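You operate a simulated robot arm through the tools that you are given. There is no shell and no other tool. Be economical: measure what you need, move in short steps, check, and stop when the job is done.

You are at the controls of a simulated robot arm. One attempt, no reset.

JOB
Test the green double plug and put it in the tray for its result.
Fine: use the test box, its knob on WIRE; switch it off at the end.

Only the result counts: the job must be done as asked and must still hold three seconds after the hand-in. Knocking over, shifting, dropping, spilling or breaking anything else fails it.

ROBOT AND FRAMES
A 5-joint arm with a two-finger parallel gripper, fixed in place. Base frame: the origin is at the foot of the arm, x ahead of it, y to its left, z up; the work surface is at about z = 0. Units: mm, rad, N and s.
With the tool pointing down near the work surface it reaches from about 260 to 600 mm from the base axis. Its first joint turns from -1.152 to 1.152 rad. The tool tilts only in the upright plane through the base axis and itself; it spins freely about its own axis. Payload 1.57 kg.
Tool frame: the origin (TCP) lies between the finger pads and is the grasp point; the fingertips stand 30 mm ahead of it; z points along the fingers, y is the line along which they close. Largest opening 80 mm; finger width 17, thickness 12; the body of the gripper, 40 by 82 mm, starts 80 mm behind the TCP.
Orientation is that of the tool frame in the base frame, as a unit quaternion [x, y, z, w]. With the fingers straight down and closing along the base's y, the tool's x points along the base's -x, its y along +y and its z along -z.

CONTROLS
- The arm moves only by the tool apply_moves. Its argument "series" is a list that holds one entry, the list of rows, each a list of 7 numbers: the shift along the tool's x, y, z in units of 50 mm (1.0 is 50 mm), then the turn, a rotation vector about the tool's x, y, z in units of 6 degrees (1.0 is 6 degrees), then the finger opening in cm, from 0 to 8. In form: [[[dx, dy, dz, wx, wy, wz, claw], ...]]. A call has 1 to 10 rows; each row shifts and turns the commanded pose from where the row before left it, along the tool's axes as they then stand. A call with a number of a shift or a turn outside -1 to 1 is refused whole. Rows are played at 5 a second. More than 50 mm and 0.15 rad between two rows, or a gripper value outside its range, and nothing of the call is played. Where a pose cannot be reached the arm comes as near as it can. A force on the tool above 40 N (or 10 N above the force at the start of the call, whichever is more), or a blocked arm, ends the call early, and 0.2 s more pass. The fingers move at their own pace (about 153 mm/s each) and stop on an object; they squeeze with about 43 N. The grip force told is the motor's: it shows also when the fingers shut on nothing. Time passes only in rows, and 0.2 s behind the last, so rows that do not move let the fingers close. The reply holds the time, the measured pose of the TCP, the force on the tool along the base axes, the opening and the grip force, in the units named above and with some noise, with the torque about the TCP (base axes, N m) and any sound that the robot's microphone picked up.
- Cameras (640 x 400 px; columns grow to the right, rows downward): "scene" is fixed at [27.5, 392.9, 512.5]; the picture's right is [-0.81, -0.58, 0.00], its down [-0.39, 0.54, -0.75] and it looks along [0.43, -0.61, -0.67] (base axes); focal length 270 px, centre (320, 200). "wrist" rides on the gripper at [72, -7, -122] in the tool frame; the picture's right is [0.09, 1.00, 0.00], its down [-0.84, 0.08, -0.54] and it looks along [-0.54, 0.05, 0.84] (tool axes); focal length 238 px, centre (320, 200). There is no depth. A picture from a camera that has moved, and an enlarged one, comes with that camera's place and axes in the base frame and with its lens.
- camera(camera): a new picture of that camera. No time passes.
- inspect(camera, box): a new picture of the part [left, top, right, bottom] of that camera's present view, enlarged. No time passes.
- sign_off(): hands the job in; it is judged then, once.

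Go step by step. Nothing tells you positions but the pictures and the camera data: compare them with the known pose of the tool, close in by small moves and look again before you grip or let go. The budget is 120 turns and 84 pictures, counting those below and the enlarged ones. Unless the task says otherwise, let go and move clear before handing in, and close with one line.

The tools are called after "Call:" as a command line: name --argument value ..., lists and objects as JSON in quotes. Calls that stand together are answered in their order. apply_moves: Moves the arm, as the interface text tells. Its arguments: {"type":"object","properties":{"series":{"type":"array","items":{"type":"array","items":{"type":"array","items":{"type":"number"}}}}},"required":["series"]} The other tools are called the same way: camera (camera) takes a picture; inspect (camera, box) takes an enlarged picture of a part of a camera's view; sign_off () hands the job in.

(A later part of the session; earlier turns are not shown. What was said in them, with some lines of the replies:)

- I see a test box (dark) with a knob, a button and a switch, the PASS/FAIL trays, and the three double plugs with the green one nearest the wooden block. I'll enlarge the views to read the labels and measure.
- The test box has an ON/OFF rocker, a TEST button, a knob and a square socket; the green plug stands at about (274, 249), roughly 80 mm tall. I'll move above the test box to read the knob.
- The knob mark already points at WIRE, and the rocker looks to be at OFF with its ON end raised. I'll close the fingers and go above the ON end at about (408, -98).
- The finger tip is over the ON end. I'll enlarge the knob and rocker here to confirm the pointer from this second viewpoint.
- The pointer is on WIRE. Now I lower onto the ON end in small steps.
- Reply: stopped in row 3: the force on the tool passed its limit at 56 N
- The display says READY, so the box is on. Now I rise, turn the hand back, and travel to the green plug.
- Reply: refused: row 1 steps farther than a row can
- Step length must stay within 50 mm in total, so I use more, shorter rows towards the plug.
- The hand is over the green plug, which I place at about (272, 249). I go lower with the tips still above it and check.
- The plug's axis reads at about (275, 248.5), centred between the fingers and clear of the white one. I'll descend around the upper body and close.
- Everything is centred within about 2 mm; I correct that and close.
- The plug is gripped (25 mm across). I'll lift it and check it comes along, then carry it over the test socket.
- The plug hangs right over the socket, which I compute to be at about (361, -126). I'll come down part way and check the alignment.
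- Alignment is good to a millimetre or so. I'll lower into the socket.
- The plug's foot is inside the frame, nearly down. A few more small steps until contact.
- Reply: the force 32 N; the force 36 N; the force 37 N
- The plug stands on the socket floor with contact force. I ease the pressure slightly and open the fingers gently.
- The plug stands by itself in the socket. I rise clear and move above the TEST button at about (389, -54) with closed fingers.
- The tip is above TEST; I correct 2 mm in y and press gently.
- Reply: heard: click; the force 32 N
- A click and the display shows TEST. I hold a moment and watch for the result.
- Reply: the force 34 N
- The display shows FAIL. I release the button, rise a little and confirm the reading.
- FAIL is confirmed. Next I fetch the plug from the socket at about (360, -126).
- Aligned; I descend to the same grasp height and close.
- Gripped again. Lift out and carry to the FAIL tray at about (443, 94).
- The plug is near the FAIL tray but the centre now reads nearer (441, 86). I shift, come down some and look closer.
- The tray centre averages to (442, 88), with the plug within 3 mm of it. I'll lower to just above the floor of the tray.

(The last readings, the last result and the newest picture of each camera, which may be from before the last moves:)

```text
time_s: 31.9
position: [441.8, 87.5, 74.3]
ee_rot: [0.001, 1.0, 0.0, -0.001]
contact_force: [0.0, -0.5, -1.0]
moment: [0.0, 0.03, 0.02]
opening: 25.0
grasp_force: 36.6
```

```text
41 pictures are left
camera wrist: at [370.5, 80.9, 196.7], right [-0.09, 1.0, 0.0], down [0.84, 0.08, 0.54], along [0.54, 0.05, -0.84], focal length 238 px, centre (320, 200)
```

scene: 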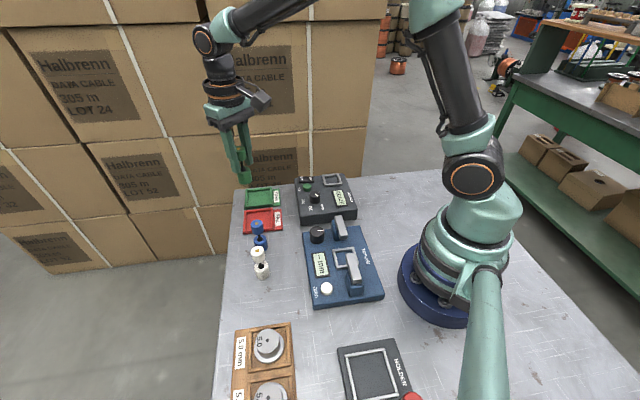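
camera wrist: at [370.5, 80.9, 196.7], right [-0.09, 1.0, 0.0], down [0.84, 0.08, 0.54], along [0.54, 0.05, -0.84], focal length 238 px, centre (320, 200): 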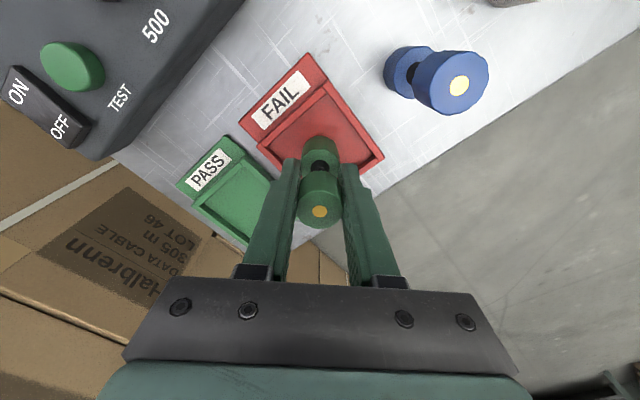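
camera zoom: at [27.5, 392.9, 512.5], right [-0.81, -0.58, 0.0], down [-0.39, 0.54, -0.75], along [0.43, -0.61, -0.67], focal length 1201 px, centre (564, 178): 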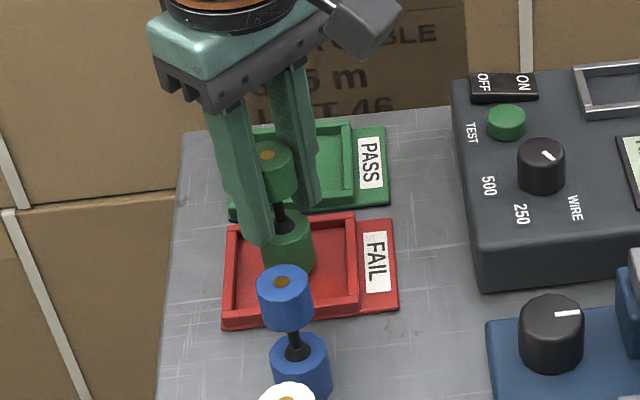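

The plug is above the tray floor, well inside the rim. A few small steps to contact.

Call:
apply_moves --series '[[[0, 0, 0.04, 0, 0, 0, 2], [0, 0, 0.04, 0, 0, 0, 2], [0, 0, 0, 0, 0, 0, 2]]]'

Call:
apply_moves --series '[[[0, 0, 0.03, 0, 0, 0, 2], [0, 0, 0, 0, 0, 0, 2]]]'

Call:
inspect --camera "scene" --box '[215, 160, 315, 250]'

```text
time_s: 32.7
position: [442.0, 86.5, 71.5]
ee_rot: [0.001, 1.0, 0.0, -0.002]
contact_force: [0.8, 0.7, -1.1]
moment: [0.02, 0.02, -0.01]
opening: 25.0
grasp_force: 37.0
```

```text
time_s: 33.3
position: [441.9, 88.0, 70.2]
ee_rot: [0.001, 1.0, 0.0, -0.001]
contact_force: [0.4, -0.7, -0.2]
moment: [-0.01, -0.03, -0.01]
opening: 25.0
grasp_force: 36.9
```

```text
4.44 times, centred on (265, 205) of scene
camera zoom: at [27.5, 392.9, 512.5], right [-0.81, -0.58, 0.0], down [-0.39, 0.54, -0.75], along [0.43, -0.61, -0.67], focal length 1201 px, centre (564, 178)
```

zoom: 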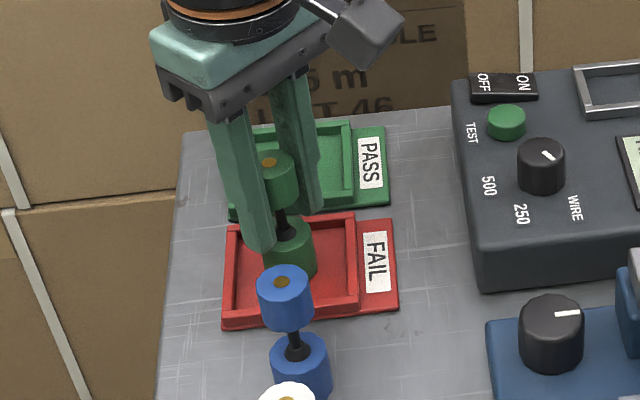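

No contact yet; continuing down in 1.5–2 mm steps.

Call:
apply_moves --series '[[[0, 0, 0.04, 0, 0, 0, 2], [0, 0, 0, 0, 0, 0, 2]]]'

Call:
apply_moves --series '[[[0, 0, 0.03, 0, 0, 0, 2], [0, 0, 0, 0, 0, 0, 2]]]'

```text
time_s: 33.9
position: [441.5, 87.8, 69.0]
ee_rot: [0.002, 1.0, 0.0, -0.001]
contact_force: [-6.7, -1.7, 19.6]
moment: [-0.12, 0.45, 0.0]
opening: 25.0
grasp_force: 36.8
```

```text
time_s: 34.5
position: [442.8, 87.4, 69.1]
ee_rot: [0.0, 1.0, 0.0, 0.001]
contact_force: [-8.6, -0.2, 35.1]
moment: [0.0, 0.14, -0.02]
opening: 25.2
grasp_force: 36.5
```

The plug is down on the tray. I ease back, open slowly and check.

Call:
apply_moves --series '[[[0, 0, -0.03, 0, 0, 0, 2], [0, 0, 0, 0, 0, 0, 2], [0, 0, 0, 0, 0, 0, 2.8], [0, 0, 0, 0, 0, 0, 3.4], [0, 0, 0, 0, 0, 0, 5], [0, 0, 0, 0, 0, 0, 5]]]'

Call:
inspect --camera "scene" --box '[215, 160, 315, 250]'

Call:
camera --camera "wrist"

```text
time_s: 35.9
position: [442.5, 87.3, 68.2]
ee_rot: [0.0, 1.0, -0.001, -0.002]
contact_force: [0.9, -0.6, -0.4]
moment: [0.04, 0.0, -0.03]
opening: 49.9
grasp_force: 0.0
```

```text
4.44 times, centred on (265, 205) of scene
camera zoom: at [27.5, 392.9, 512.5], right [-0.81, -0.58, 0.0], down [-0.39, 0.54, -0.75], along [0.43, -0.61, -0.67], focal length 1201 px, centre (564, 178)
```

zoom: 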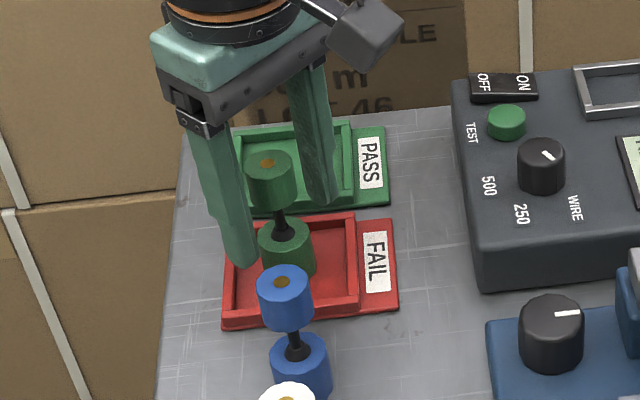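

```text
38 pictures are left
camera wrist: at [370.7, 80.9, 189.7], right [-0.09, 1.0, 0.0], down [0.84, 0.08, 0.54], along [0.54, 0.05, -0.84], focal length 238 px, centre (320, 200)
```

wrist: 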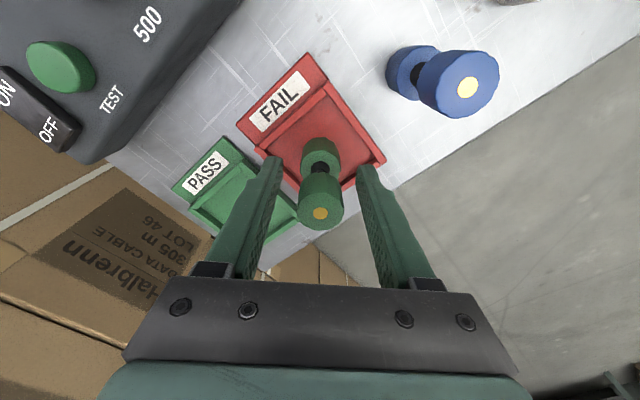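

The plug stands freely in the FAIL tray. I rise straight up, then go over to the OFF end of the rocker, at about (428, -70).

Call:
apply_moves --series '[[[0, 0, -0.9, 0, 0, 0, 5], [0, 0, -0.9, 0, 0, 0, 5], [0, 0, -0.9, 0, 0, 0, 5], [0.0725, -0.785, 0, 0, 0, 0, 0], [0.0725, -0.785, 0, 0, 0, 0, 0], [0.0725, -0.785, 0, 0, 0, 0, 0], [0.0725, -0.785, 0, 0, 0, 0, 0], [0, 0, 0, 0, 0, -1, 0], [0, 0, 0, 0, 0, -1, 0], [0, 0, 0, 0, 0, -1, 0]]]'

Call:
apply_moves --series '[[[0, 0, 0.4, 0, 0, -1, 0], [0, 0, 0.4, 0, 0, -1, 0], [0, 0, 0.3, 0, 0, -1, 0], [0, 0, 0.3, 0, 0, -1, 0], [0, 0, 0, 0, 0, 0, 0]]]'

Call:
camera --camera "wrist"

Call:
inspect --camera "scene" --box '[230, 140, 360, 250]'

```text
time_s: 38.1
position: [426.6, -69.2, 202.5]
ee_rot: [-0.157, 0.988, 0.0, -0.001]
contact_force: [-0.5, 0.0, 0.6]
moment: [0.03, 0.0, 0.02]
opening: 0.0
grasp_force: 20.8
```

```text
time_s: 39.3
position: [426.9, -68.9, 132.9]
ee_rot: [-0.358, 0.934, 0.001, -0.002]
contact_force: [0.4, 0.7, 0.3]
moment: [0.0, -0.04, 0.0]
opening: 0.0
grasp_force: 21.6
```

```text
37 pictures are left
camera wrist: at [379.7, -122.2, 254.0], right [-0.74, 0.68, 0.0], down [0.57, 0.62, 0.54], along [0.36, 0.4, -0.84], focal length 238 px, centre (320, 200)
```

wrist: 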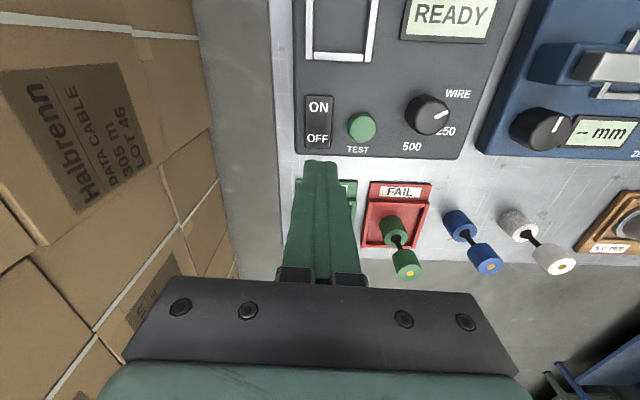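

```text
3.64 times, centred on (295, 195) of scene
camera zoom: at [27.5, 392.9, 512.5], right [-0.81, -0.58, 0.0], down [-0.39, 0.54, -0.75], along [0.43, -0.61, -0.67], focal length 982 px, centre (411, 218)
```

zoom: 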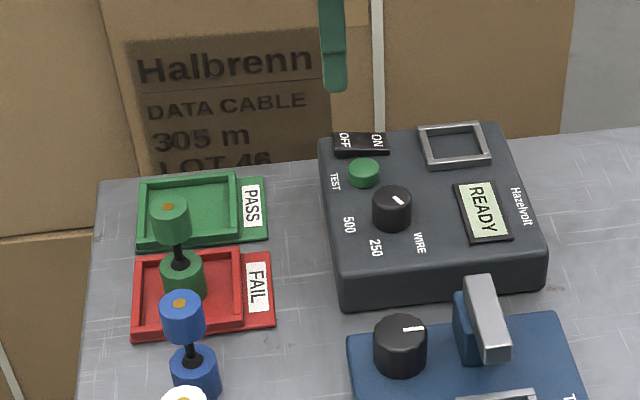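

The tip is above the OFF end. Press down in small steps.

Call:
apply_moves --series '[[[0, 0, 0.5, 0, 0, 0, 0], [0, 0, 0.5, 0, 0, 0, 0], [0, 0, 0.08, 0, 0, 0, 0], [0, 0, 0.06, 0, 0, 0, 0], [0, 0, 0.06, 0, 0, 0, 0]]]'

Call:
inspect --camera "scene" --box '[270, 140, 370, 220]'

```text
time_s: 40.4
position: [425.6, -70.7, 78.2]
ee_rot: [-0.358, 0.934, 0.001, -0.002]
contact_force: [-2.2, 0.5, 4.1]
moment: [0.05, 0.07, -0.03]
opening: 0.1
grasp_force: 20.8
stopped in row 5: the force on the tool passed its limit at 49 N (the readings are from after the stop); the commanded pose is now the measured one
```

```text
5.00 times, centred on (320, 180) of scene
camera zoom: at [27.5, 392.9, 512.5], right [-0.81, -0.58, 0.0], down [-0.39, 0.54, -0.75], along [0.43, -0.61, -0.67], focal length 1351 px, centre (320, 300)
```

zoom: 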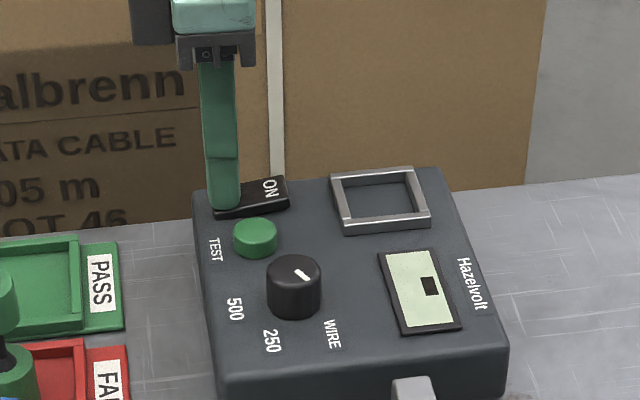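

The box is off again: the display is blank and the ON end is raised. I rise clear and take a last look.

Call:
apply_moves --series '[[[0, 0, -0.8, 0, 0, 0, 0], [0, 0, -0.8, 0, 0, 0, 0], [0, 0, -0.8, 0, 0, 0, 0], [0, 0, 0, 0, 0, 0, 0]]]'

Call:
inspect --camera "scene" --box '[220, 150, 400, 280]'

```text
time_s: 41.4
position: [425.5, -67.6, 198.7]
ee_rot: [-0.359, 0.933, 0.002, -0.003]
contact_force: [0.7, -0.2, -0.2]
moment: [0.01, -0.02, 0.02]
opening: 0.3
grasp_force: 21.6
```

```text
3.08 times, centred on (310, 215) of scene
camera zoom: at [27.5, 392.9, 512.5], right [-0.81, -0.58, 0.0], down [-0.39, 0.54, -0.75], along [0.43, -0.61, -0.67], focal length 831 px, centre (351, 154)
```

zoom: 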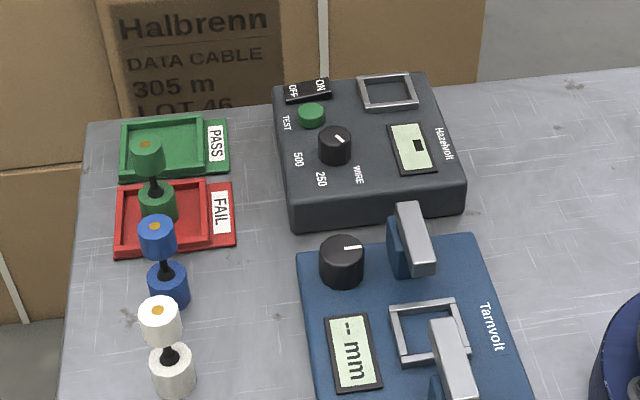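

The green plug stands in the FAIL tray, the box is off and still on WIRE, and nothing else has moved. I'm handing in.

Call:
sign_off

```text
The job is handed in.
```

The green double plug tested FAIL on WIRE. It now stands in the FAIL tray, and the test box is switched off.
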